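You operate a simulated robot arm through the tools that you are given. There is no shell and no other tool.

You run a simulated robot arm. Do the job below in one go: nothing can be reset, and whatever is moved stays where it is left.

Task
Put things in order on the wooden top. At the end: the purple napkin roll stands where the teal tape measure (marked "2 m") stood; the beige round brush stands on top of the orange broom comb; the teal tape measure stands where the beige round brush stood; the green pod is in the black tray; whatever was shut is shut again. Leave all else as you found it, and nothing knocked over.

Only the result counts: the job must be done as asked and must still hold three seconds after the hand-in. Knocking over, shifting, dropping, spilling or breaking anything else fails it. Flat cloth is picked up by pressing the open fingertips on it (5 to 10 N) and closing them slowly along it; thin cloth reads only 2 to 8 mm in the jaws.

Robot
A 6-joint arm with a two-finger parallel gripper, fixed in place. Base frame: the origin is at the foot of the arm, x ahead of it, y to its left, z up; the work surface is at about z = 0. Lengths are in cm, angles in rad, forces in N, time in s.
With the tool pointing down near the work surface it reaches from about 12 to 50 cm from the base axis. Its first joint turns from -1.257 to 1.257 rad. Payload 0.65 kg.
The tool frame sits at the grasp point between the pads (the TCP): z along the fingers, y along the line on which they close. The tips reach 2.5 cm beyond it. The gripper opens to 7.6 cm. The fingers are 1.8 cm wide and 1 cm thick; the gripper's body (3.6 by 7.8 cm) begins 4.5 cm behind the TCP.
Orientation is that of the tool frame in the base frame, as [roll, pitch, yaw] about the fixed x, y, z axes, in that order (R = Rz(yaw) Ry(pitch) Rx(roll)). With the fingers straight down and closing along the base's y, the tool's x points along the base's -x, its y along +y and its z along -z.

Tools
- The arm moves only by the tool nudge_tool. Its argument "steps" is a list of rows, each an object (a shift or turn left out is 0, a gripper value left out holds the last) with "translation": the shift along the base's x, y, z in units of 25 mm (1.0 is 25 mm), a list of three; "turn": the turn, a rotation vector about the base's x, y, z in units of 5 degrees (1.0 is 5 degrees), a list of three. In form: [{"translation": [x, y, z], "turn": [rx, ry, rz]}, ...]. A call has 1 to 20 rows; each row shifts and turns the commanded pose from where the row before left it. "fingers" is the finger opening in cm, from 0 to 7.6, set as the call begins (left out, the last holds). A call with a number of a shift or a turn outside -1 to 1 is refused whole. Rows are played at 5 a second. More than 5 cm and 0.15 rad between two rows, or a gripper value outside its range, and nothing of the call is played. A pose out of reach is approached as far as the arm can. The call stops where the force on the tool passes 40 N (or 10 N more than at its start, if that is more) or the arm is blocked; 0.2 s more then pass. Each finger travels about 10.8 cm/s and halts on what it meets, pressing with about 23 N; the grip force reading is that of the motor and also rises with nothing between the fingers. The clock runs only during rows and for 0.2 s after the last one: add rows that do not move to give the fingers time. It gives the time, the measured TCP pose, the force on the tool (base axes), the opening and the grip force at its end, in the units of the frame above (readings bear some noise), with the torque about the TCP (base axes, N m) and any sound that the robot's microphone picked up.
- Cameras (640 x 400 px; columns grow to the right, rows downward): "scene" is fixed at [6.77, 29.36, 39.19]; the picture's right is [-0.56, -0.83, 0.00], its down [-0.56, 0.38, -0.74] and it looks along [0.61, -0.42, -0.68] (base axes); focal length 214 px, centre (320, 200). "wrist" rides on the gripper at [5.8, 1.1, -8.1] in the tool frame; the picture's right is [-0.18, 0.98, 0.00], its down [-0.75, -0.14, -0.64] and it looks along [-0.63, -0.12, 0.77] (tool axes); focal length 243 px, centre (320, 200). There is no depth. A picture from a camera that has moved, and an enlarged one, comes with that camera's place and axes in the base frame and with its lens.
- get_image(camera): a new picture of that camera. The clock stands still meanwhile.
- inspect(camera, box): a new picture of the part [left, top, right, bottom] of that camera's present view, enlarged. The clock stands still meanwhile.
- finish_job(): hands the job in; it is judged then, once.

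Nothing tells you positions but the pictures and the camera data. Unless the task says otherwise, let go and move clear before handing in.

The tools are called after "Request:" by a JSON object that holds its "fn" and its "kwargs". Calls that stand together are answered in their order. nudge_tool: Moves the arm, as the interface text tells. Its arguments: {"type":"object","properties":{"steps":{"type":"array"},"fingers":{"type":"number"}},"required":["steps"]} The other tools are called the same way: get_image (camera) takes a picture; inspect (camera, box) takes an enlarged picture of a part of a camera's view; finish_job () hands the job in.

At the start:

```text
time_s: 0.0
eef_pos: [22.63, 2.62, 27.22]
orientation: [3.141, 0.0, 3.141]
contact_force: [0.6, -0.1, -0.5]
torque: [0.03, 0.02, 0.0]
grip_width: 7.59
finger_force: 0.0
```

scene: 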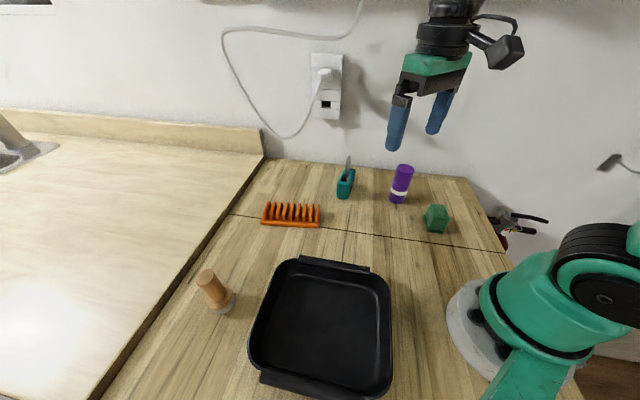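
wrist: 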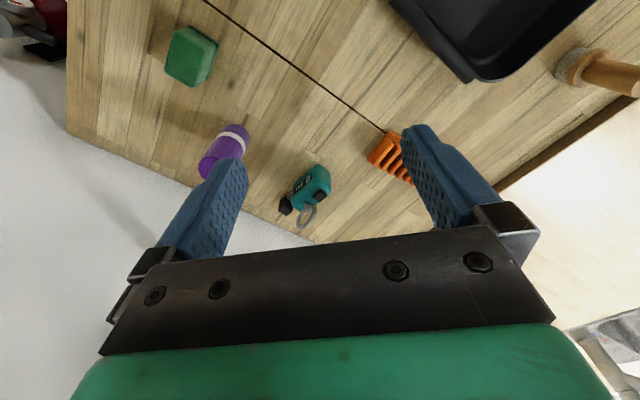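

I see the tabletop with an orange comb, teal tape measure, purple roll, green pod, beige brush and black tray. I'll look closer before moving anything.

Request:
{"fn": "inspect", "kwargs": {"camera": "scene", "box": [240, 140, 480, 290]}}

Request:
{"fn": "inspect", "kwargs": {"camera": "scene", "box": [160, 240, 416, 400]}}

Request:
{"fn": "inspect", "kwargs": {"camera": "wrist", "box": [140, 0, 460, 200]}}

Request:
{"fn": "inspect", "kwargs": {"camera": "wrist", "box": [360, 0, 640, 175]}}

```text
2.67 times, centred on (360, 215) of scene
camera zoom: at [6.77, 29.36, 39.19], right [-0.56, -0.83, 0.0], down [-0.56, 0.38, -0.74], along [0.61, -0.42, -0.68], focal length 572 px, centre (213, 160)
```

zoom: 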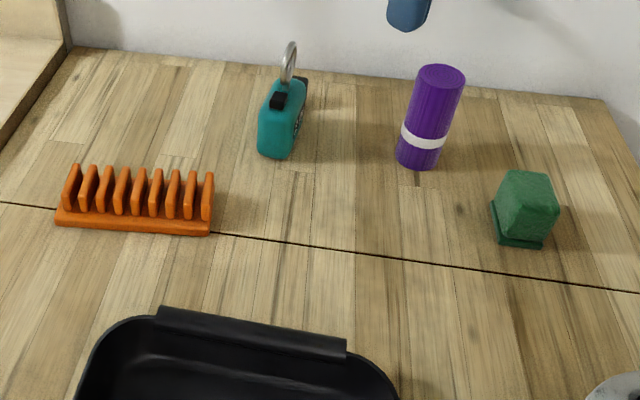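

```text
2.50 times, centred on (288, 320) of scene
camera zoom: at [6.77, 29.36, 39.19], right [-0.56, -0.83, 0.0], down [-0.56, 0.38, -0.74], along [0.61, -0.42, -0.68], focal length 536 px, centre (400, -100)
```

zoom: 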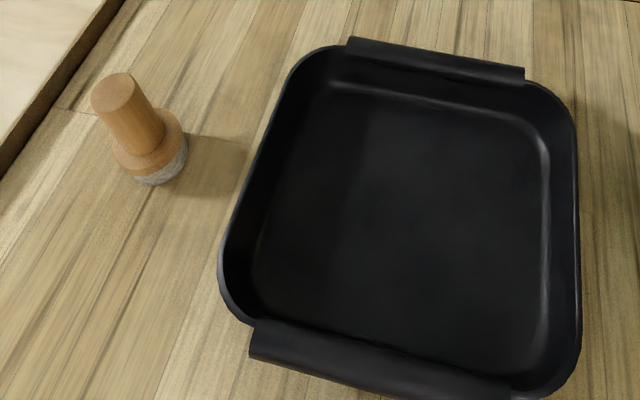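

```text
2.00 times, centred on (300, 100) of wrist
camera zoom: at [16.96, 3.63, 35.26], right [0.18, 0.98, 0.0], down [0.75, -0.14, 0.64], along [0.63, -0.12, -0.77], focal length 485 px, centre (360, 400)
```

zoom: 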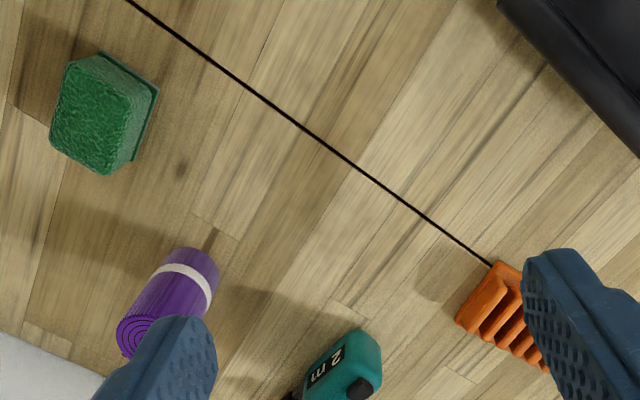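

```text
2.29 times, centred on (500, 88) of wrist
camera zoom: at [16.96, 3.63, 35.26], right [0.18, 0.98, 0.0], down [0.75, -0.14, 0.64], along [0.63, -0.12, -0.77], focal length 555 px, centre (-91, 457)
```

zoom: 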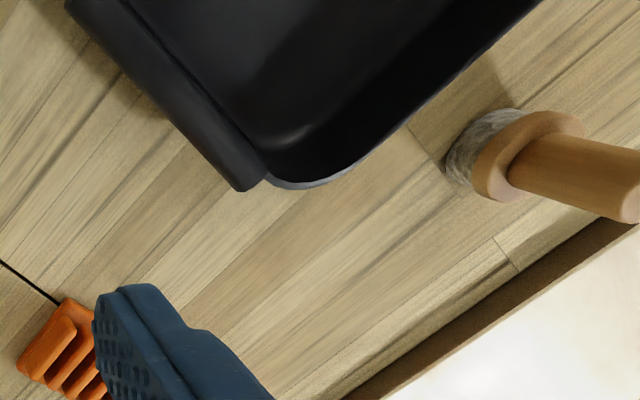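

The layout so far: brush near (29, 34), comb near (39, 16), tape near (40, -2), roll near (30.7, -12.3), pod near (19.7, -12.5) and tray centre near (16, 23). I'll move the hand high above, to the left, for a better view of the comb and tape.

Request:
{"fn": "nudge_tool", "kwargs": {"steps": [{"translation": [0, 0.8, 0]}, {"translation": [0, 0.8, 0]}, {"translation": [0, 0.8, 0]}, {"translation": [0, 0.8, 0]}, {"translation": [0, 0.8, 0]}, {"translation": [0, 0, 0]}]}}

Request:
{"fn": "get_image", "kwargs": {"camera": "wrist"}}

```text
time_s: 1.4
eef_pos: [22.83, 12.44, 27.22]
orientation: [-3.141, 0.0, -3.14]
contact_force: [-0.5, -0.7, -0.7]
torque: [-0.01, -0.02, -0.01]
grip_width: 7.6
finger_force: 0.1
```

```text
taken
camera wrist: at [16.96, 13.61, 35.32], right [0.18, 0.98, 0.0], down [0.75, -0.14, 0.64], along [0.63, -0.12, -0.77], focal length 243 px, centre (320, 200)
```

wrist: 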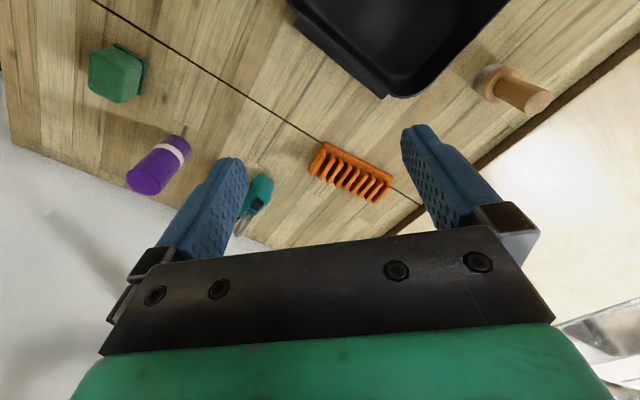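

The comb is now clear between the fingers, and the brush and tape are visible too. I'll enlarge these to measure them.

Request:
{"fn": "inspect", "kwargs": {"camera": "wrist", "box": [290, 125, 418, 205]}}

Request:
{"fn": "inspect", "kwargs": {"camera": "wrist", "box": [450, 40, 578, 120]}}

Request:
{"fn": "inspect", "kwargs": {"camera": "scene", "box": [320, 145, 400, 205]}}

Request:
{"fn": "inspect", "kwargs": {"camera": "scene", "box": [250, 190, 330, 240]}}

```text
5.00 times, centred on (354, 165) of wrist
camera zoom: at [16.96, 13.61, 35.32], right [0.18, 0.98, 0.0], down [0.75, -0.14, 0.64], along [0.63, -0.12, -0.77], focal length 1213 px, centre (150, 375)
```

zoom: 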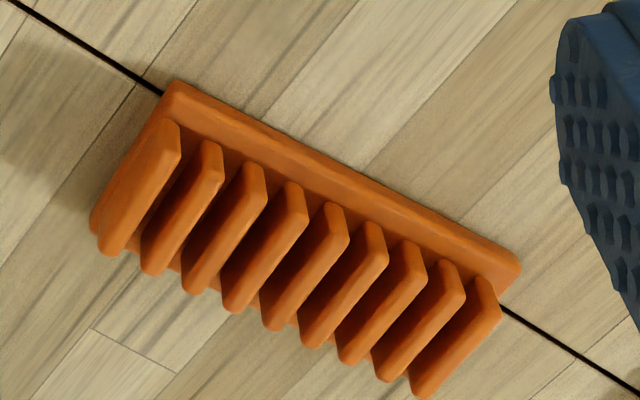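

```text
5.00 times, centred on (514, 80) of wrist
camera zoom: at [16.96, 13.61, 35.32], right [0.18, 0.98, 0.0], down [0.75, -0.14, 0.64], along [0.63, -0.12, -0.77], focal length 1213 px, centre (-650, 800)
```

zoom: 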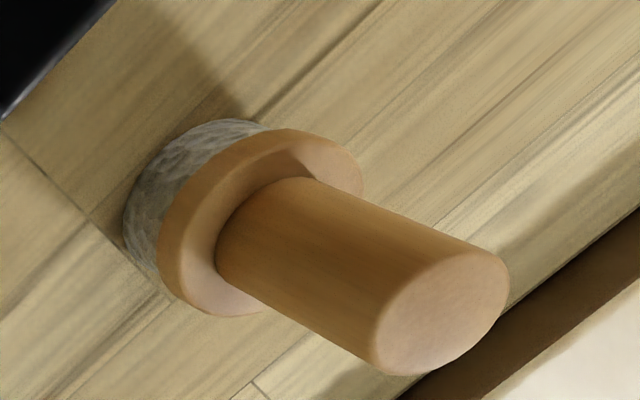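

```text
6.67 times, centred on (360, 175) of scene
camera zoom: at [6.77, 29.36, 39.19], right [-0.56, -0.83, 0.0], down [-0.56, 0.38, -0.74], along [0.61, -0.42, -0.68], focal length 1430 px, centre (53, 367)
```

zoom: 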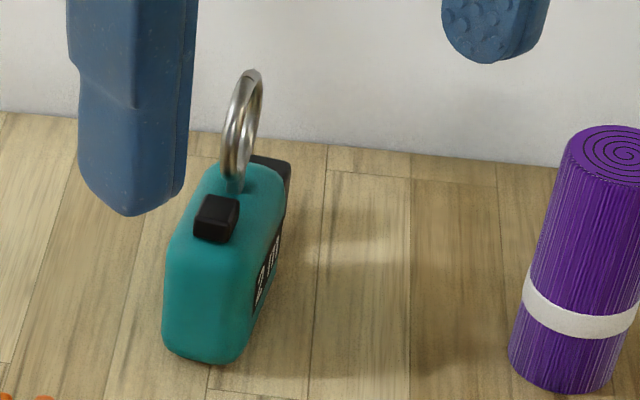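

```text
8.00 times, centred on (290, 215) of scene
camera zoom: at [6.77, 29.36, 39.19], right [-0.56, -0.83, 0.0], down [-0.56, 0.38, -0.74], along [0.61, -0.42, -0.68], focal length 1716 px, centre (560, 80)
```

zoom: 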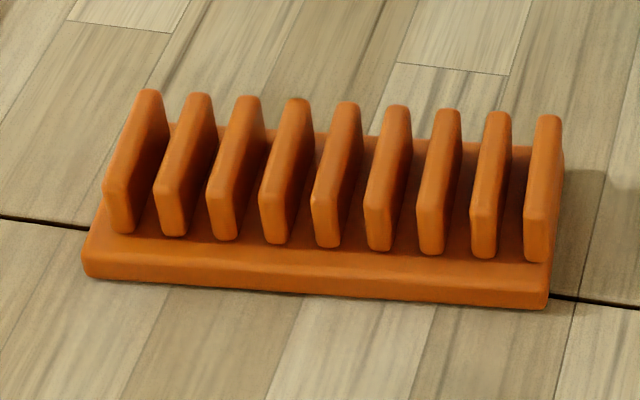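

The comb's teeth tops are at about z = 3, with the middle at (40, 14.2). The brush is about 9 cm tall at (29.6, 34.5). Next I'll move above the brush, staying high, and check alignment.

Request:
{"fn": "nudge_tool", "kwargs": {"steps": [{"translation": [0.247, 0.8, -0.32]}, {"translation": [0.247, 0.8, -0.32]}, {"translation": [0.247, 0.8, -0.32]}, {"translation": [0.247, 0.8, -0.32]}, {"translation": [0.247, 0.8, -0.32]}, {"translation": [0.247, 0.8, -0.32]}, {"translation": [0.247, 0.8, -0.32]}, {"translation": [0.247, 0.8, -0.32]}, {"translation": [0.247, 0.8, -0.32]}, {"translation": [0.247, 0.8, -0.32]}, {"translation": [0.247, 0.8, -0.32]}, {"translation": [0, 0, 0]}]}}

Request:
{"fn": "get_image", "kwargs": {"camera": "wrist"}}

Request:
{"fn": "get_image", "kwargs": {"camera": "scene"}}

```text
time_s: 4.0
eef_pos: [29.48, 34.66, 18.37]
orientation: [-3.141, 0.0, -3.141]
contact_force: [0.4, 0.3, -0.2]
torque: [-0.01, -0.01, -0.01]
grip_width: 7.6
finger_force: 0.1
```

```text
taken
camera wrist: at [23.76, 35.7, 26.4], right [0.18, 0.98, 0.0], down [0.75, -0.14, 0.64], along [0.63, -0.12, -0.77], focal length 243 px, centre (320, 200)
```

wrist: 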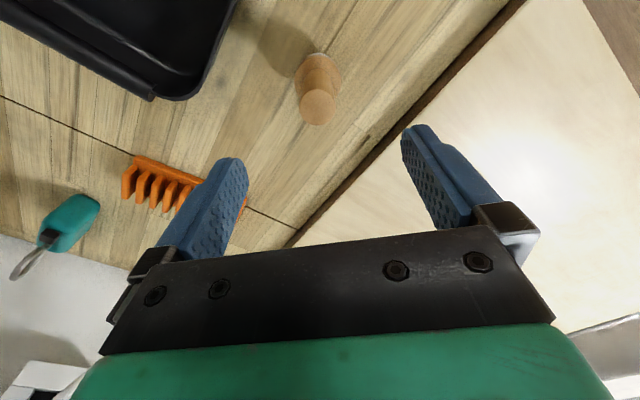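

```text
taken
```

scene: 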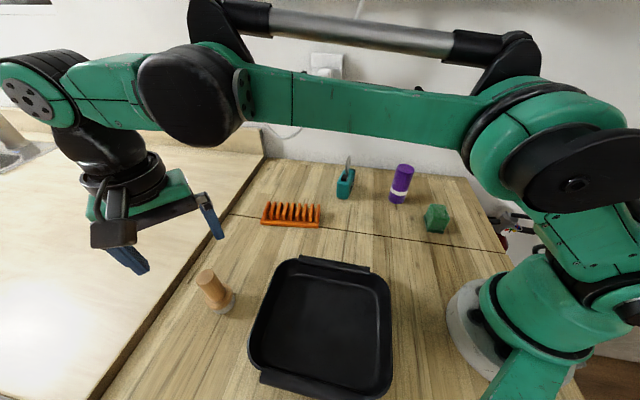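

Request:
{"fn": "inspect", "kwargs": {"camera": "wrist", "box": [256, 30, 384, 140]}}

Request:
{"fn": "inspect", "kwargs": {"camera": "wrist", "box": [0, 140, 250, 290]}}

```text
3.64 times, centred on (320, 85) of wrist
camera zoom: at [23.76, 35.7, 26.4], right [0.18, 0.98, 0.0], down [0.75, -0.14, 0.64], along [0.63, -0.12, -0.77], focal length 882 px, centre (320, 618)
```

zoom: 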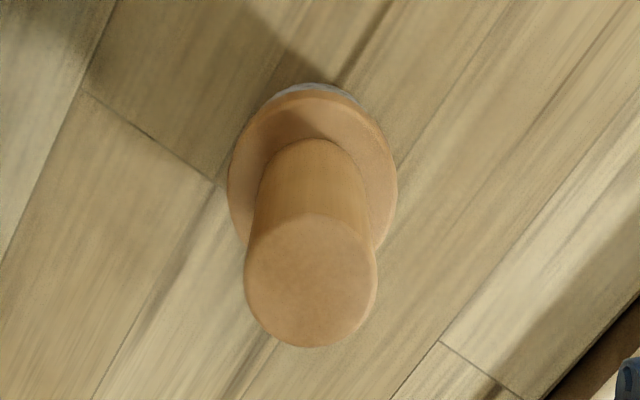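

```text
2.56 times, centred on (125, 215) of wrist
camera zoom: at [23.76, 35.7, 26.4], right [0.18, 0.98, 0.0], down [0.75, -0.14, 0.64], along [0.63, -0.12, -0.77], focal length 621 px, centre (819, 162)
```

zoom: 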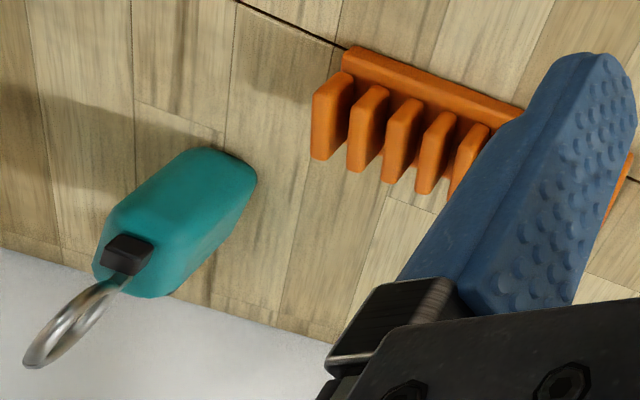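

The brush is nearly centred under the tool, and the handle is 2.6 cm wide. I'll correct by 0.15 cm and descend around the handle to z ≈ 7.2, then check before closing.

Request:
{"fn": "nudge_tool", "kwargs": {"steps": [{"translation": [0.02, -0.06, -0.5]}, {"translation": [0, 0, -0.6]}, {"translation": [0, 0, -0.6]}, {"translation": [0, 0, -0.6]}, {"translation": [0, 0, -0.6]}, {"translation": [0, 0, -0.6]}, {"translation": [0, 0, -0.5]}, {"translation": [0, 0, -0.4]}, {"translation": [0, 0, 0]}]}}

Request:
{"fn": "get_image", "kwargs": {"camera": "wrist"}}

Request:
{"fn": "inspect", "kwargs": {"camera": "scene", "box": [140, 210, 300, 330]}}

```text
time_s: 6.0
eef_pos: [29.49, 34.43, 7.53]
orientation: [3.141, -0.003, -3.14]
contact_force: [-0.4, 0.4, 1.3]
torque: [0.0, 0.04, 0.0]
grip_width: 7.6
finger_force: 0.0
```

```text
taken
camera wrist: at [23.79, 35.5, 15.46], right [0.18, 0.98, 0.0], down [0.75, -0.14, 0.64], along [0.63, -0.12, -0.77], focal length 243 px, centre (320, 200)
```

wrist: 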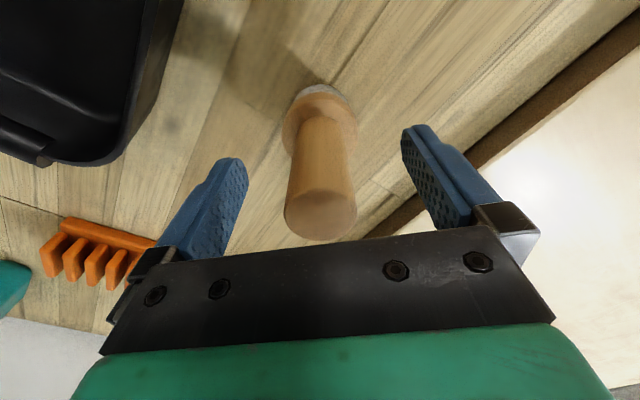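

```text
3.33 times, centred on (220, 270) of scene
camera zoom: at [6.77, 29.35, 39.19], right [-0.56, -0.83, 0.0], down [-0.56, 0.38, -0.74], along [0.61, -0.42, -0.68], focal length 715 px, centre (653, -33)
```

zoom: 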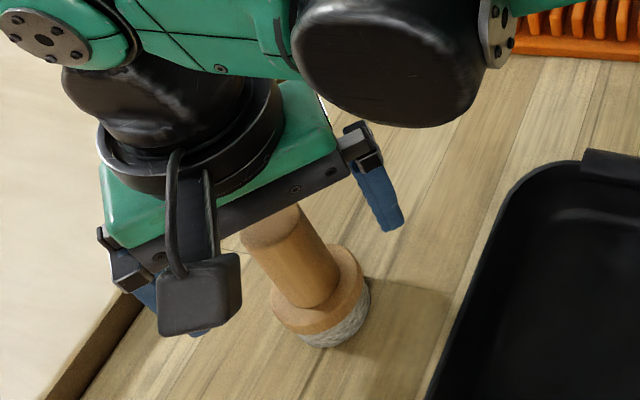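

The handle sits centred between the fingers. Next I'll close in two stages and check the grip.

Request:
{"fn": "nudge_tool", "kwargs": {"steps": [{"translation": [0, 0, 0]}, {"translation": [0, 0, 0]}, {"translation": [0, 0, 0]}], "fingers": 3.0}}

Request:
{"fn": "nudge_tool", "kwargs": {"steps": [{"translation": [0, 0, 0]}, {"translation": [0, 0, 0]}, {"translation": [0, 0, 0]}], "fingers": 1.5}}

Request:
{"fn": "get_image", "kwargs": {"camera": "wrist"}}

```text
time_s: 6.8
eef_pos: [29.51, 34.37, 7.51]
orientation: [3.141, 0.001, 3.14]
contact_force: [0.1, 0.2, 0.1]
torque: [0.01, 0.02, 0.01]
grip_width: 3.0
finger_force: 0.0
```

```text
time_s: 7.6
eef_pos: [29.55, 34.52, 7.58]
orientation: [-3.14, 0.001, -3.141]
contact_force: [0.9, 1.2, 1.3]
torque: [0.01, -0.02, 0.04]
grip_width: 2.53
finger_force: 23.3
```

```text
taken
camera wrist: at [23.79, 35.5, 15.48], right [0.18, 0.98, 0.0], down [0.75, -0.14, 0.64], along [0.63, -0.12, -0.77], focal length 243 px, centre (320, 200)
```

wrist: 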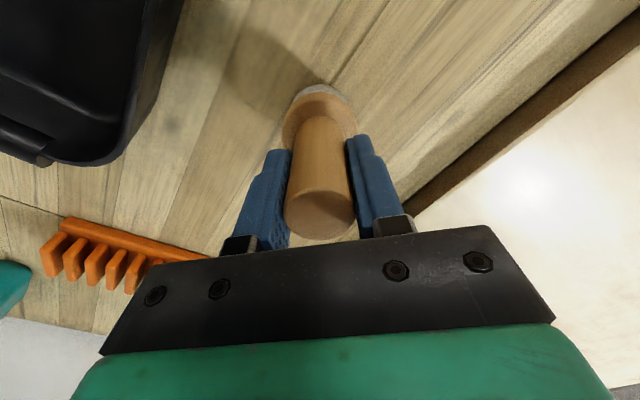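

The brush is gripped at 2.53 cm. I'll lift it straight up, then carry it towards the comb.

Request:
{"fn": "nudge_tool", "kwargs": {"steps": [{"translation": [0, 0, 0.3]}, {"translation": [0, 0, 0.5]}, {"translation": [0, 0, 0.6]}, {"translation": [0, 0, 0.7]}, {"translation": [0, 0, 0.7]}, {"translation": [0, 0, 0.7]}, {"translation": [0, 0, 0]}]}}

Request:
{"fn": "nudge_tool", "kwargs": {"steps": [{"translation": [0.2, -0.4, 0]}, {"translation": [0.3, -0.6, 0]}, {"translation": [0.3, -0.6, 0]}, {"translation": [0.3, -0.6, 0]}, {"translation": [0.3, -0.6, 0]}, {"translation": [0.3, -0.6, 0]}, {"translation": [0.3, -0.6, 0]}, {"translation": [0.3, -0.6, 0]}, {"translation": [0.3, -0.6, 0]}, {"translation": [0.3, -0.6, 0]}, {"translation": [0.3, -0.6, 0]}, {"translation": [0.3, -0.6, 0]}, {"translation": [0.3, -0.6, 0]}, {"translation": [0.2, -0.4, 0]}, {"translation": [0, 0, 0]}, {"translation": [0, 0, 0]}]}}

Request:
{"fn": "get_image", "kwargs": {"camera": "wrist"}}

Request:
{"fn": "get_image", "kwargs": {"camera": "scene"}}

```text
time_s: 9.2
eef_pos: [29.53, 34.46, 16.17]
orientation: [3.141, 0.0, 3.141]
contact_force: [0.1, -0.1, -0.9]
torque: [-0.03, 0.02, 0.0]
grip_width: 2.51
finger_force: 22.9
```

```text
time_s: 12.6
eef_pos: [39.57, 14.4, 16.29]
orientation: [-3.141, -0.001, 3.14]
contact_force: [0.3, -0.1, -0.9]
torque: [0.02, 0.01, 0.01]
grip_width: 2.53
finger_force: 23.0
```

```text
taken
camera wrist: at [33.82, 15.42, 24.2], right [0.18, 0.98, 0.0], down [0.75, -0.14, 0.64], along [0.63, -0.12, -0.77], focal length 243 px, centre (320, 200)
```

wrist: 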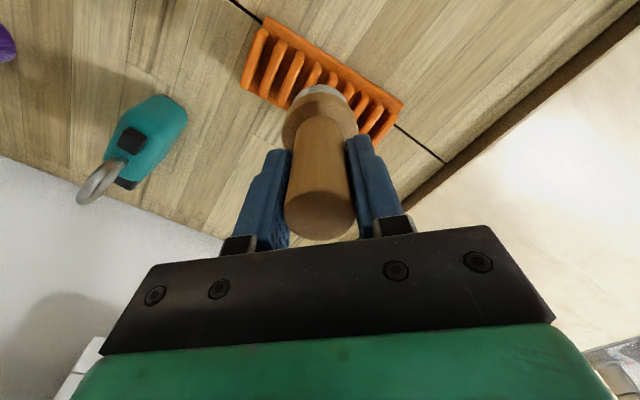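

```text
taken
```

scene: 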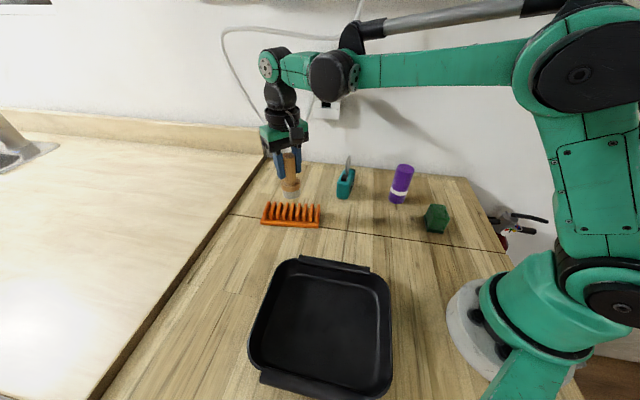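

Request:
{"fn": "inspect", "kwargs": {"camera": "wrist", "box": [230, 10, 420, 150]}}

Request:
{"fn": "inspect", "kwargs": {"camera": "wrist", "box": [70, 80, 210, 210]}}

Request:
{"fn": "inspect", "kwargs": {"camera": "scene", "box": [240, 130, 380, 240]}}

```text
2.86 times, centred on (325, 80) of wrist
camera zoom: at [33.82, 15.42, 24.2], right [0.18, 0.98, 0.0], down [0.75, -0.14, 0.64], along [0.63, -0.12, -0.77], focal length 693 px, centre (306, 543)
```

zoom: 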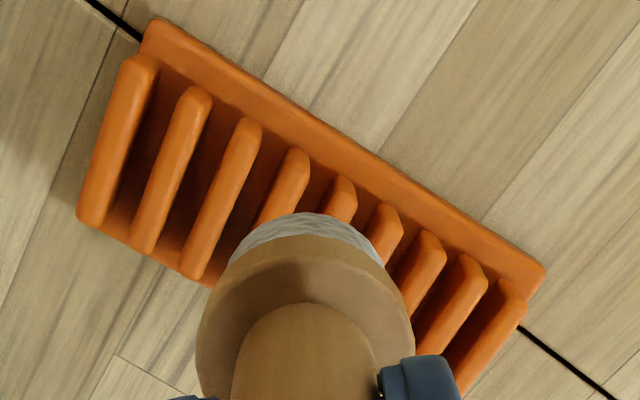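

```text
3.08 times, centred on (140, 145) of wrist
camera zoom: at [33.82, 15.42, 24.2], right [0.18, 0.98, 0.0], down [0.75, -0.14, 0.64], along [0.63, -0.12, -0.77], focal length 746 px, centre (874, 369)
```

zoom: 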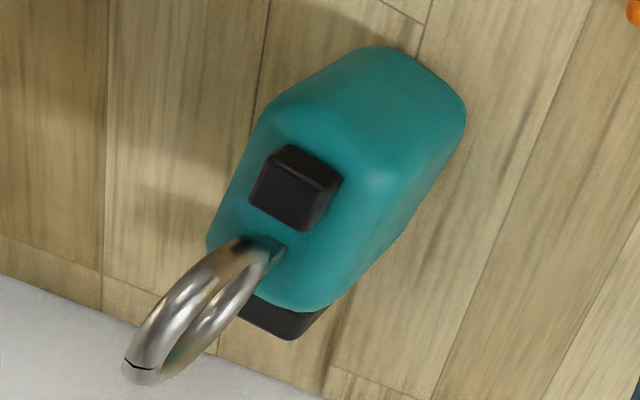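

```text
3.64 times, centred on (310, 185) of scene
camera zoom: at [6.77, 29.35, 39.19], right [-0.56, -0.83, 0.0], down [-0.56, 0.38, -0.74], along [0.61, -0.42, -0.68], focal length 780 px, centre (356, 254)
```

zoom: 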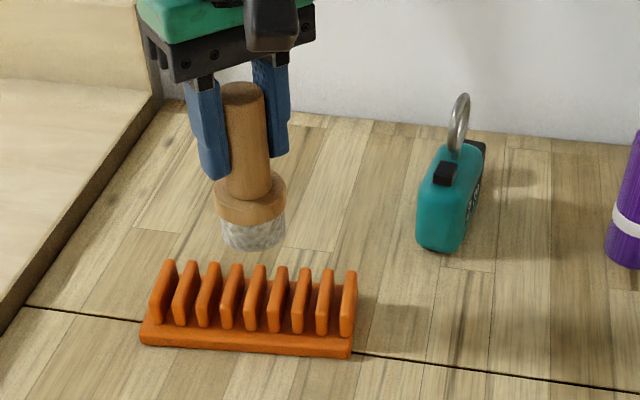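

The comb's middle tooth is at about (40.25, 14.15) and the brush is at (39.6, 14.3). I'll shift to centre it and come down to just above the teeth.

Request:
{"fn": "nudge_tool", "kwargs": {"steps": [{"translation": [0.13, -0.03, 0]}, {"translation": [0.13, -0.03, 0]}, {"translation": [0, 0, -0.4]}, {"translation": [0, 0, -0.4]}, {"translation": [0, 0, -0.4]}, {"translation": [0, 0, -0.4]}, {"translation": [0, 0, -0.3]}, {"translation": [0, 0, -0.1]}, {"translation": [0, 0, 0]}]}}

Request:
{"fn": "inspect", "kwargs": {"camera": "wrist", "box": [230, 0, 420, 140]}}

Request:
{"fn": "inspect", "kwargs": {"camera": "scene", "box": [240, 150, 340, 240]}}

```text
time_s: 14.6
eef_pos: [40.12, 14.23, 11.22]
orientation: [-3.141, -0.001, 3.141]
contact_force: [-0.3, -0.2, -0.3]
torque: [0.01, -0.01, 0.01]
grip_width: 2.55
finger_force: 22.7
```

```text
2.86 times, centred on (325, 70) of wrist
camera zoom: at [34.47, 15.31, 19.23], right [0.18, 0.98, 0.0], down [0.75, -0.14, 0.64], along [0.63, -0.12, -0.77], focal length 693 px, centre (306, 571)
```

zoom: 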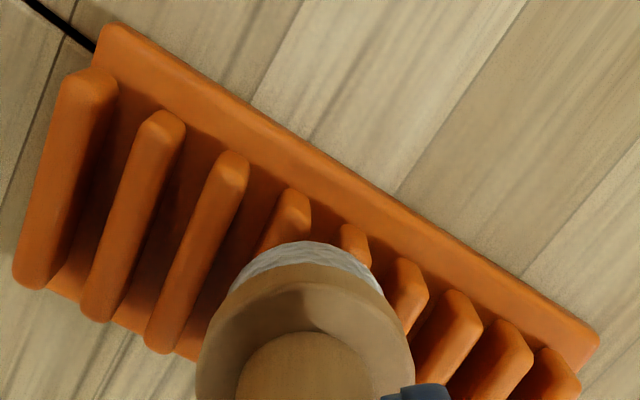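

```text
4.44 times, centred on (290, 195) of scene
camera zoom: at [6.77, 29.36, 39.19], right [-0.56, -0.83, 0.0], down [-0.56, 0.38, -0.74], along [0.61, -0.42, -0.68], focal length 953 px, centre (453, 222)
```

zoom: 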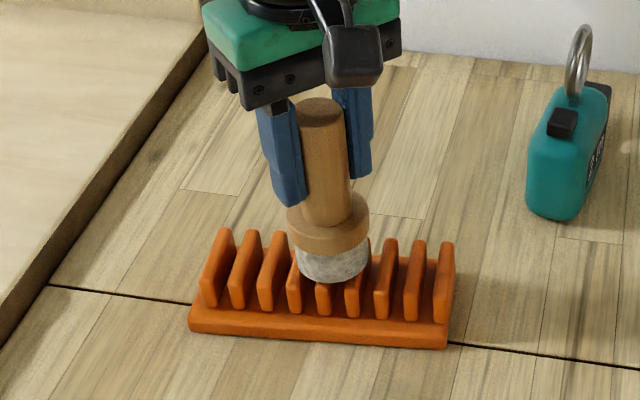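

The brush is about 0.7 cm above the middle tooth and well centred. I'll lower it in small steps while watching the force.

Request:
{"fn": "nudge_tool", "kwargs": {"steps": [{"translation": [0, 0, -0.06]}, {"translation": [0, 0, -0.06]}, {"translation": [0, 0, -0.06]}, {"translation": [0, 0, -0.06]}, {"translation": [0, 0, 0]}]}}

Request:
{"fn": "nudge_tool", "kwargs": {"steps": [{"translation": [0, 0, -0.03]}, {"translation": [0, 0, -0.03]}, {"translation": [0, 0, 0]}]}}

```text
time_s: 15.8
eef_pos: [40.18, 14.12, 10.54]
orientation: [-3.14, 0.002, -3.141]
contact_force: [-0.7, -1.2, 23.6]
torque: [-0.09, 0.02, -0.01]
grip_width: 2.52
finger_force: 23.0
```

```text
time_s: 16.6
eef_pos: [40.22, 14.16, 10.4]
orientation: [3.141, 0.0, -3.141]
contact_force: [-0.2, -0.8, 23.6]
torque: [-0.07, 0.02, 0.03]
grip_width: 2.53
finger_force: 23.0
```

Contact is made at about 24 N of press, so the brush rests on the teeth. I'll ease up slightly to relieve the force before letting go.

Request:
{"fn": "nudge_tool", "kwargs": {"steps": [{"translation": [0, 0, 0.02]}, {"translation": [0, 0, 0]}]}}

Request:
{"fn": "inspect", "kwargs": {"camera": "scene", "box": [240, 150, 340, 240]}}

```text
time_s: 17.2
eef_pos: [40.2, 14.2, 10.45]
orientation: [3.141, -0.001, 3.141]
contact_force: [1.8, -1.6, 1.9]
torque: [-0.07, -0.06, 0.0]
grip_width: 2.53
finger_force: 23.3
```

```text
4.44 times, centred on (290, 195) of scene
camera zoom: at [6.77, 29.35, 39.19], right [-0.56, -0.83, 0.0], down [-0.56, 0.38, -0.74], along [0.61, -0.42, -0.68], focal length 953 px, centre (453, 222)
```

zoom: 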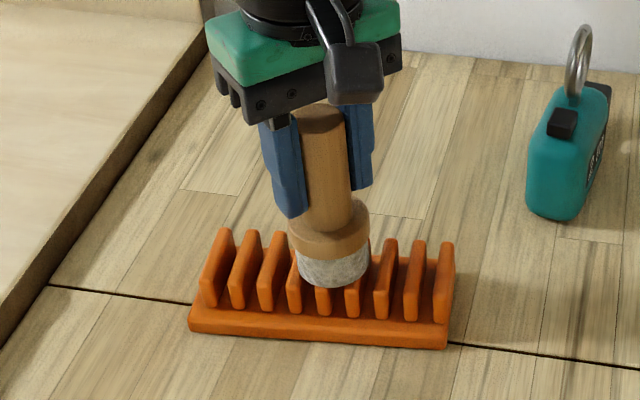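

The force is near zero with the brush resting on the teeth. I'll open the fingers moderately and check.

Request:
{"fn": "nudge_tool", "kwargs": {"steps": [{"translation": [0, 0, 0]}, {"translation": [0, 0, 0]}, {"translation": [0, 0, 0]}], "fingers": 3.2}}

Request:
{"fn": "nudge_tool", "kwargs": {"steps": [{"translation": [0, 0, 0]}, {"translation": [0, 0, 0]}, {"translation": [0, 0, 0]}], "fingers": 6.5}}

Request:
{"fn": "get_image", "kwargs": {"camera": "wrist"}}

Request:
{"fn": "inspect", "kwargs": {"camera": "scene", "box": [240, 150, 340, 240]}}

```text
time_s: 18.0
eef_pos: [40.3, 14.29, 10.45]
orientation: [3.141, 0.0, 3.141]
contact_force: [0.4, 0.3, 0.3]
torque: [0.05, -0.01, 0.01]
grip_width: 3.22
finger_force: 0.0
```

```text
time_s: 18.8
eef_pos: [40.26, 14.3, 10.51]
orientation: [3.141, 0.0, 3.141]
contact_force: [1.2, 0.4, -0.3]
torque: [0.02, 0.02, 0.01]
grip_width: 6.48
finger_force: 0.0
```

```text
taken
camera wrist: at [34.48, 15.31, 18.49], right [0.18, 0.98, 0.0], down [0.75, -0.14, 0.64], along [0.63, -0.12, -0.77], focal length 243 px, centre (320, 200)
```

wrist: 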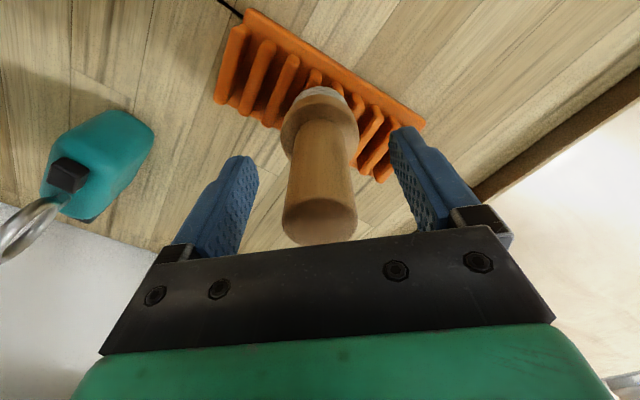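

```text
4.44 times, centred on (290, 195) of scene
camera zoom: at [6.77, 29.36, 39.19], right [-0.56, -0.83, 0.0], down [-0.56, 0.38, -0.74], along [0.61, -0.42, -0.68], focal length 953 px, centre (453, 222)
```

zoom: 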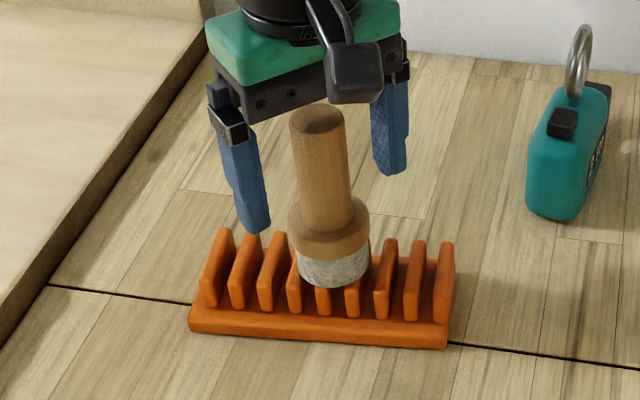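

The brush stands by itself on the comb. I'll rise clear, then move to look at the tape measure.

Request:
{"fn": "nudge_tool", "kwargs": {"steps": [{"translation": [0, 0, 0.3]}, {"translation": [0, 0, 0.5]}, {"translation": [0, 0, 0.7]}, {"translation": [0, 0, 0.8]}, {"translation": [0, 0, 0.8]}, {"translation": [0, 0, 0.8]}, {"translation": [0, 0, 0.8]}, {"translation": [-0.3, -0.7, 0]}, {"translation": [-0.3, -0.8, 0]}, {"translation": [-0.3, -0.8, 0]}, {"translation": [-0.3, -0.8, 0]}, {"translation": [-0.3, -0.8, 0]}, {"translation": [-0.3, -0.8, 0]}, {"translation": [-0.3, -0.8, 0]}, {"translation": [0, -0.5, 0]}, {"translation": [0, 0, 0]}]}}

Request:
{"fn": "get_image", "kwargs": {"camera": "wrist"}}

Request:
{"fn": "get_image", "kwargs": {"camera": "scene"}}

```text
time_s: 22.2
eef_pos: [34.88, -0.81, 22.32]
orientation: [-3.141, 0.0, 3.14]
contact_force: [0.6, 0.0, -0.1]
torque: [0.0, 0.03, -0.02]
grip_width: 6.48
finger_force: 0.1
```

```text
taken
camera wrist: at [29.2, 0.29, 30.29], right [0.18, 0.98, 0.0], down [0.75, -0.14, 0.64], along [0.63, -0.12, -0.77], focal length 243 px, centre (320, 200)
```

wrist: 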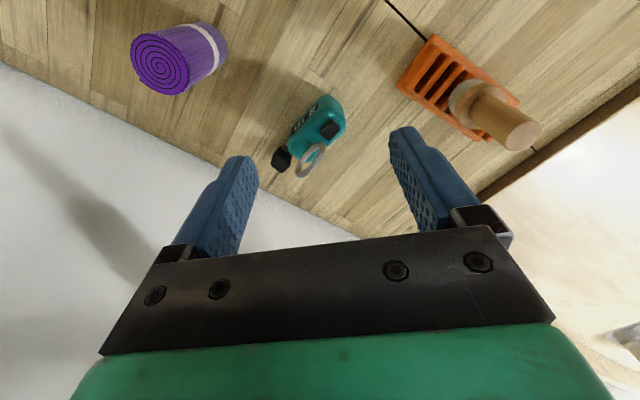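

```text
taken
```

scene: 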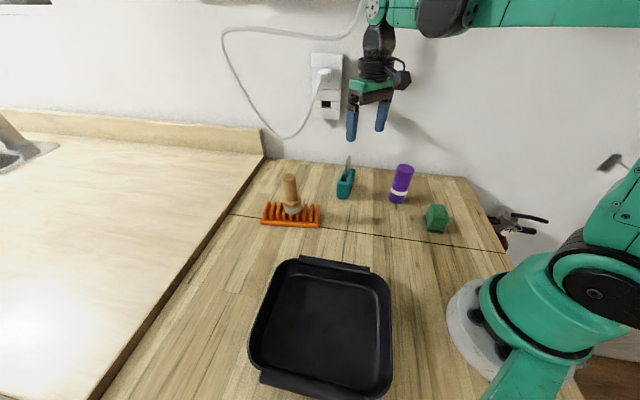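

Request:
{"fn": "inspect", "kwargs": {"camera": "wrist", "box": [250, 70, 378, 190]}}

Request:
{"fn": "inspect", "kwargs": {"camera": "scene", "box": [310, 140, 400, 210]}}

Request:
{"fn": "inspect", "kwargs": {"camera": "wrist", "box": [110, 0, 250, 120]}}

```text
3.33 times, centred on (314, 130) of wrist
camera zoom: at [29.2, 0.29, 30.29], right [0.18, 0.98, 0.0], down [0.75, -0.14, 0.64], along [0.63, -0.12, -0.77], focal length 809 px, centre (340, 433)
```

zoom: 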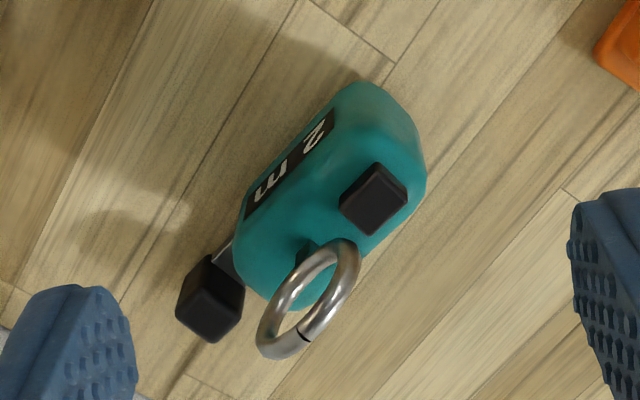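

```text
5.71 times, centred on (355, 175) of scene
camera zoom: at [6.77, 29.35, 39.19], right [-0.56, -0.83, 0.0], down [-0.56, 0.38, -0.74], along [0.61, -0.42, -0.68], focal length 1226 px, centre (120, 343)
```

zoom: 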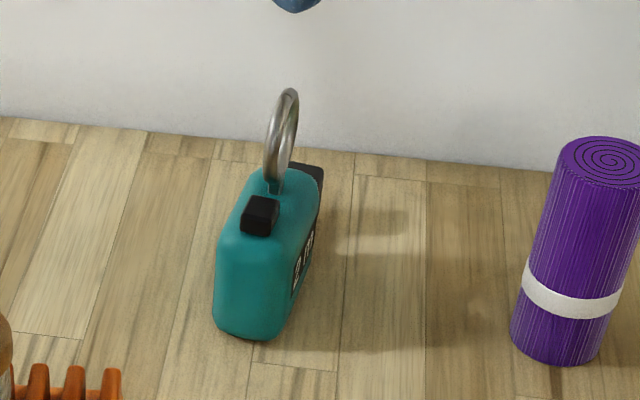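

```text
3.33 times, centred on (180, 60) of wrist
camera zoom: at [29.2, 0.29, 30.29], right [0.18, 0.98, 0.0], down [0.75, -0.14, 0.64], along [0.63, -0.12, -0.77], focal length 809 px, centre (787, 667)
```

zoom: 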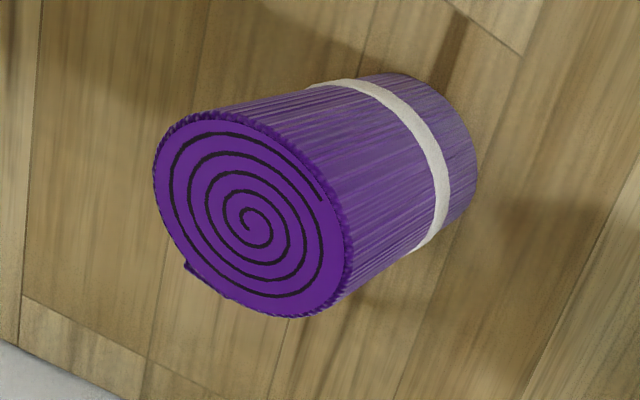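

The tape stands on its edge at about (41, -2.7). Its long axis runs roughly along (0.58, -0.81), it is about 3.2 cm thick and 5.7 cm high, and the ring reaches about z = 10.4. I'll move above it, turn the gripper to close across its thickness, and look again.

Request:
{"fn": "nudge_tool", "kwargs": {"steps": [{"translation": [0.22, -0.069, -0.1], "turn": [0, 0, -0.98]}, {"translation": [0.22, -0.069, -0.1], "turn": [0, 0, -0.98]}, {"translation": [0.22, -0.069, -0.1], "turn": [0, 0, -0.98]}, {"translation": [0.22, -0.069, -0.1], "turn": [0, 0, -0.98]}, {"translation": [0.22, -0.069, -0.1], "turn": [0, 0, -0.98]}, {"translation": [0.22, -0.069, -0.1], "turn": [0, 0, -0.98]}, {"translation": [0.22, -0.069, -0.1], "turn": [0, 0, -0.98]}, {"translation": [0.22, -0.069, -0.1], "turn": [0, 0, -0.98]}, {"translation": [0.22, -0.069, -0.1], "turn": [0, 0, -0.98]}, {"translation": [0.22, -0.069, -0.1], "turn": [0, 0, -0.98]}, {"translation": [0.22, -0.069, -0.1], "turn": [0, 0, -0.98]}, {"translation": [0, 0, 0]}], "fingers": 6.5}}

Request:
{"fn": "get_image", "kwargs": {"camera": "wrist"}}

Request:
{"fn": "get_image", "kwargs": {"camera": "scene"}}

```text
time_s: 24.8
eef_pos: [41.02, -2.7, 19.61]
orientation: [3.14, 0.0, 2.199]
contact_force: [0.2, -0.1, -0.1]
torque: [-0.01, -0.01, 0.04]
grip_width: 6.5
finger_force: 0.1
```

```text
taken
camera wrist: at [38.58, 2.69, 27.51], right [0.9, 0.43, 0.0], down [0.33, -0.69, 0.64], along [0.28, -0.58, -0.77], focal length 243 px, centre (320, 200)
```

wrist: 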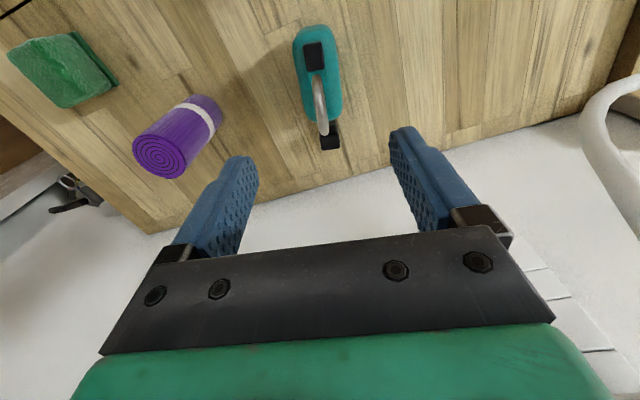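

```text
taken
```

scene: 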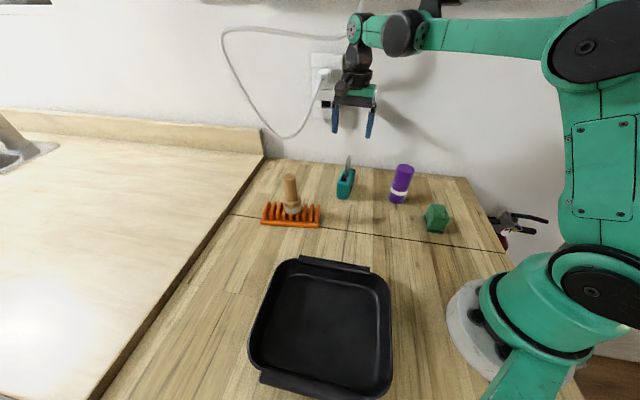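

Request:
{"fn": "inspect", "kwargs": {"camera": "wrist", "box": [256, 10, 384, 160]}}

```text
2.67 times, centred on (320, 85) of wrist
camera zoom: at [38.58, 2.69, 27.51], right [0.9, 0.43, 0.0], down [0.33, -0.69, 0.64], along [0.28, -0.58, -0.77], focal length 647 px, centre (320, 507)
```

zoom: 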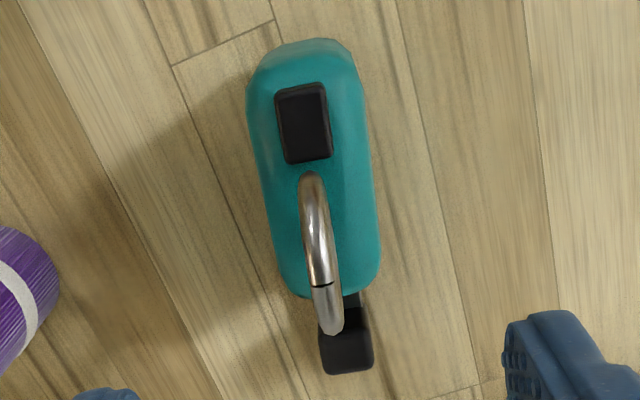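

The tape's axis is refined to about (0.545, -0.838), with its centre near (41.0, -2.45) and a thickness of about 3.4 cm. I'll turn 3° more and descend so the fingers straddle the upper body while the palm stays above the ring.

Request:
{"fn": "nudge_tool", "kwargs": {"steps": [{"translation": [-0.02, 0.03, -0.5], "turn": [0, 0, -0.6]}, {"translation": [0, 0, -0.7]}, {"translation": [0, 0, -0.7]}, {"translation": [0, 0, -0.7]}, {"translation": [0, 0, -0.7]}, {"translation": [0, 0, -0.6]}, {"translation": [0, 0, -0.4]}, {"translation": [0, 0, -0.3]}, {"translation": [0, 0, 0]}]}}

Request:
{"fn": "get_image", "kwargs": {"camera": "wrist"}}

Request:
{"fn": "inspect", "kwargs": {"camera": "scene", "box": [310, 120, 400, 210]}}

```text
time_s: 26.8
eef_pos: [40.99, -2.46, 7.95]
orientation: [3.141, 0.001, 2.148]
contact_force: [-0.3, 0.0, 0.6]
torque: [0.01, -0.02, 0.0]
grip_width: 6.53
finger_force: 0.1
```

```text
taken
camera wrist: at [38.76, 2.97, 15.99], right [0.92, 0.38, 0.0], down [0.29, -0.71, 0.64], along [0.25, -0.59, -0.77], focal length 243 px, centre (320, 200)
```

wrist: 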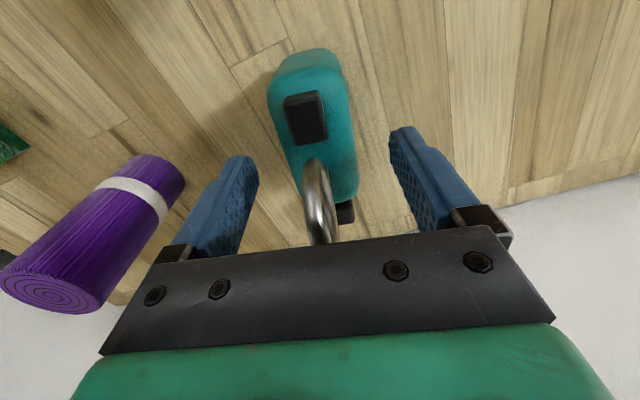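

```text
4.44 times, centred on (355, 165) of scene
camera zoom: at [6.77, 29.36, 39.19], right [-0.56, -0.83, 0.0], down [-0.56, 0.38, -0.74], along [0.61, -0.42, -0.68], focal length 953 px, centre (164, 356)
```

zoom: 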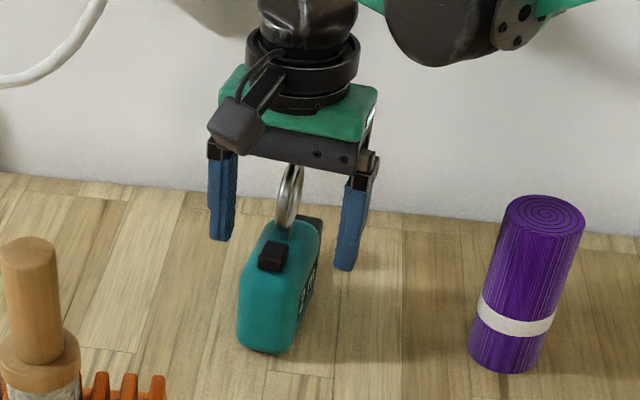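

The fingers straddle the tape centrally and parallel to it. I'll lower the last 1.4 cm in small steps and watch the force in case the palm touches the ring.

Request:
{"fn": "nudge_tool", "kwargs": {"steps": [{"translation": [0, 0, -0.1]}, {"translation": [0, 0, -0.1]}, {"translation": [0, 0, -0.1]}, {"translation": [0, 0, -0.1]}, {"translation": [0, 0, 0]}]}}

Request:
{"fn": "inspect", "kwargs": {"camera": "scene", "box": [320, 130, 390, 200]}}

Request:
{"fn": "get_image", "kwargs": {"camera": "wrist"}}

```text
time_s: 28.0
eef_pos: [40.94, -2.51, 6.95]
orientation: [3.142, 0.001, 2.147]
contact_force: [0.5, -1.4, 0.8]
torque: [0.03, 0.03, 0.02]
grip_width: 6.52
finger_force: 0.0
```

```text
5.71 times, centred on (355, 165) of scene
camera zoom: at [6.77, 29.36, 39.19], right [-0.56, -0.83, 0.0], down [-0.56, 0.38, -0.74], along [0.61, -0.42, -0.68], focal length 1226 px, centre (120, 400)
```

zoom: 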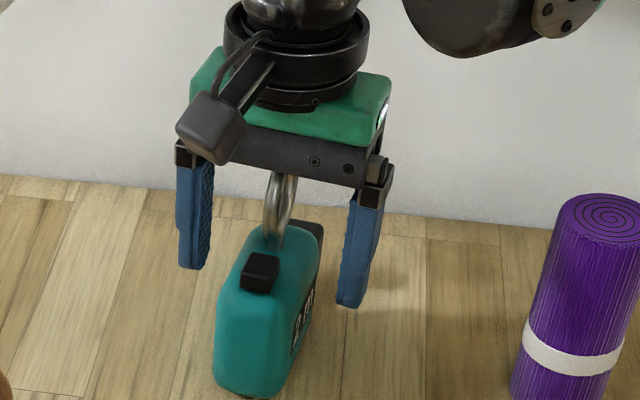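

```text
taken
camera wrist: at [38.77, 2.91, 15.01], right [0.92, 0.38, 0.0], down [0.29, -0.71, 0.64], along [0.25, -0.59, -0.77], focal length 243 px, centre (320, 200)
```

wrist: 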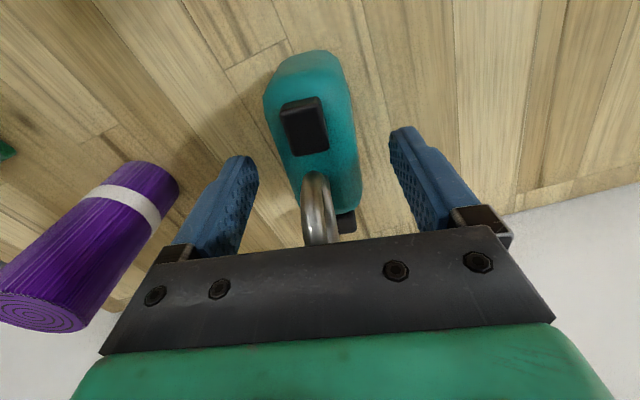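

No contact yet at z ≈ 6.93. I'll continue 0.6 cm in finer steps.

Request:
{"fn": "nudge_tool", "kwargs": {"steps": [{"translation": [0, 0, -0.06]}, {"translation": [0, 0, -0.06]}, {"translation": [0, 0, -0.06]}, {"translation": [0, 0, -0.06]}, {"translation": [0, 0, 0]}]}}

Request:
{"fn": "inspect", "kwargs": {"camera": "scene", "box": [320, 130, 390, 200]}}

```text
time_s: 28.8
eef_pos: [40.89, -2.58, 6.66]
orientation: [-3.141, 0.002, 2.15]
contact_force: [-1.2, 1.7, 20.4]
torque: [-0.08, -0.11, -0.02]
grip_width: 6.52
finger_force: 0.1
stopped in row 4: the force on the tool passed its limit at 48 N (the readings are from after the stop); the commanded pose is now the measured one
```

```text
5.71 times, centred on (355, 165) of scene
camera zoom: at [6.76, 29.36, 39.19], right [-0.56, -0.83, 0.0], down [-0.56, 0.38, -0.74], along [0.61, -0.42, -0.67], focal length 1226 px, centre (120, 400)
```

zoom: 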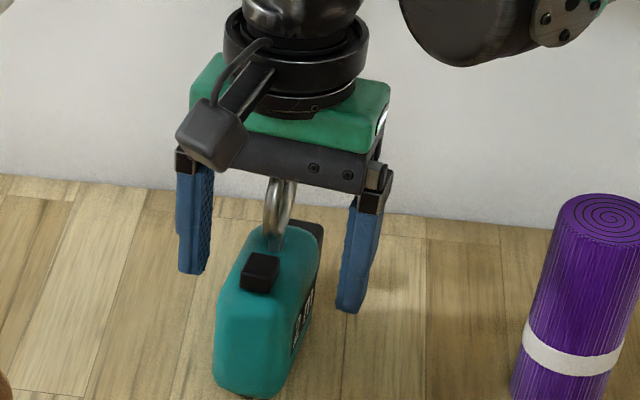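

The palm just touched the ring, so I'll back off 0.25 cm. The fingertips still overlap the body by about 2 cm, and I'll close on it there.

Request:
{"fn": "nudge_tool", "kwargs": {"steps": [{"translation": [0, 0, 0.05]}, {"translation": [0, 0, 0.05]}, {"translation": [0, 0, 0]}]}}

Request:
{"fn": "get_image", "kwargs": {"camera": "wrist"}}

```text
time_s: 29.6
eef_pos: [40.91, -2.61, 6.84]
orientation: [3.141, 0.0, 2.149]
contact_force: [0.4, 1.2, 0.6]
torque: [0.0, 0.0, 0.0]
grip_width: 6.51
finger_force: 0.0
```

```text
taken
camera wrist: at [38.78, 2.87, 14.92], right [0.92, 0.38, 0.0], down [0.29, -0.71, 0.64], along [0.25, -0.59, -0.77], focal length 243 px, centre (320, 200)
```

wrist: 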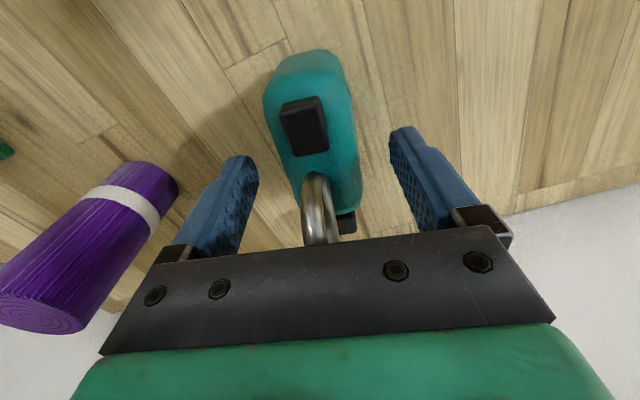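

No force now. I'll close in two stages onto the body.

Request:
{"fn": "nudge_tool", "kwargs": {"steps": [{"translation": [0, 0, 0]}, {"translation": [0, 0, 0]}, {"translation": [0, 0, 0]}], "fingers": 4.0}}

Request:
{"fn": "nudge_tool", "kwargs": {"steps": [{"translation": [0, 0, 0]}, {"translation": [0, 0, 0]}, {"translation": [0, 0, 0]}], "fingers": 1.5}}

Request:
{"fn": "get_image", "kwargs": {"camera": "wrist"}}

Request:
{"fn": "inspect", "kwargs": {"camera": "scene", "box": [320, 130, 390, 200]}}

```text
time_s: 30.4
eef_pos: [41.09, -2.56, 6.83]
orientation: [3.139, 0.001, 2.149]
contact_force: [0.0, -0.5, 0.1]
torque: [0.0, 0.0, -0.04]
grip_width: 4.01
finger_force: 0.1
```

```text
time_s: 31.2
eef_pos: [41.01, -2.69, 6.92]
orientation: [3.141, -0.001, 2.15]
contact_force: [-0.1, 0.0, 1.9]
torque: [0.03, 0.0, 0.03]
grip_width: 3.55
finger_force: 22.7
```

```text
taken
camera wrist: at [38.78, 2.88, 14.92], right [0.92, 0.38, 0.0], down [0.29, -0.71, 0.64], along [0.25, -0.59, -0.77], focal length 243 px, centre (320, 200)
```

wrist: 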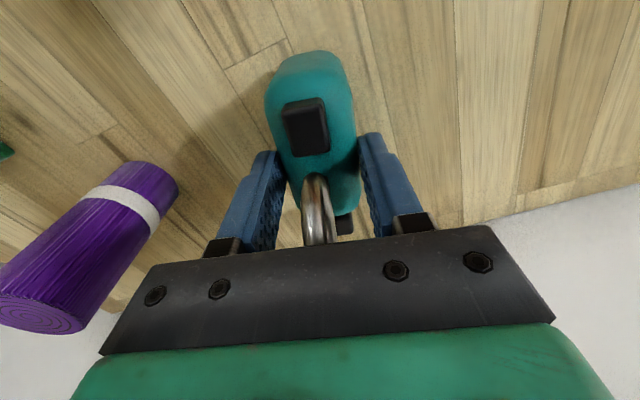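

```text
5.71 times, centred on (355, 165) of scene
camera zoom: at [6.77, 29.36, 39.19], right [-0.56, -0.83, 0.0], down [-0.56, 0.38, -0.74], along [0.61, -0.42, -0.68], focal length 1226 px, centre (120, 400)
```

zoom: 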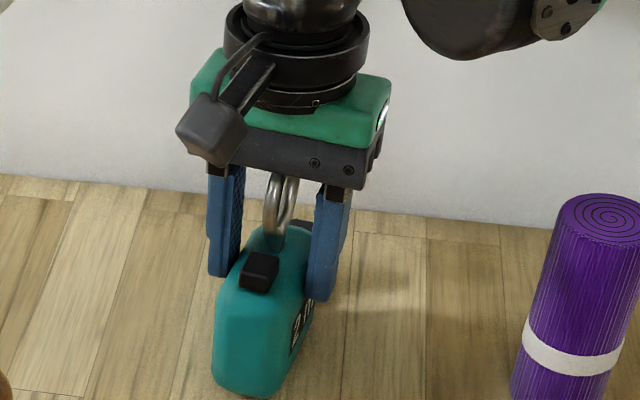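

The tape is gripped at 3.55 cm. I'll lift a little first and check that it hangs firmly.

Request:
{"fn": "nudge_tool", "kwargs": {"steps": [{"translation": [0, 0, 0.15]}, {"translation": [0, 0, 0.25]}, {"translation": [0, 0, 0.4]}, {"translation": [0, 0, 0.4]}, {"translation": [0, 0, 0]}]}}

Request:
{"fn": "inspect", "kwargs": {"camera": "scene", "box": [310, 110, 400, 210]}}

```text
time_s: 32.4
eef_pos: [40.91, -2.56, 9.89]
orientation: [3.14, 0.0, 2.149]
contact_force: [-0.2, 0.0, -2.4]
torque: [0.01, 0.02, 0.01]
grip_width: 3.53
finger_force: 23.0
```

```text
4.00 times, centred on (355, 160) of scene
camera zoom: at [6.77, 29.36, 39.19], right [-0.56, -0.83, 0.0], down [-0.56, 0.38, -0.74], along [0.61, -0.42, -0.68], focal length 858 px, centre (180, 360)
```

zoom: 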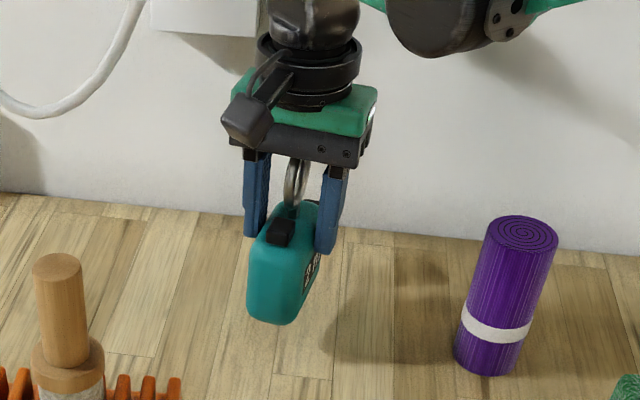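

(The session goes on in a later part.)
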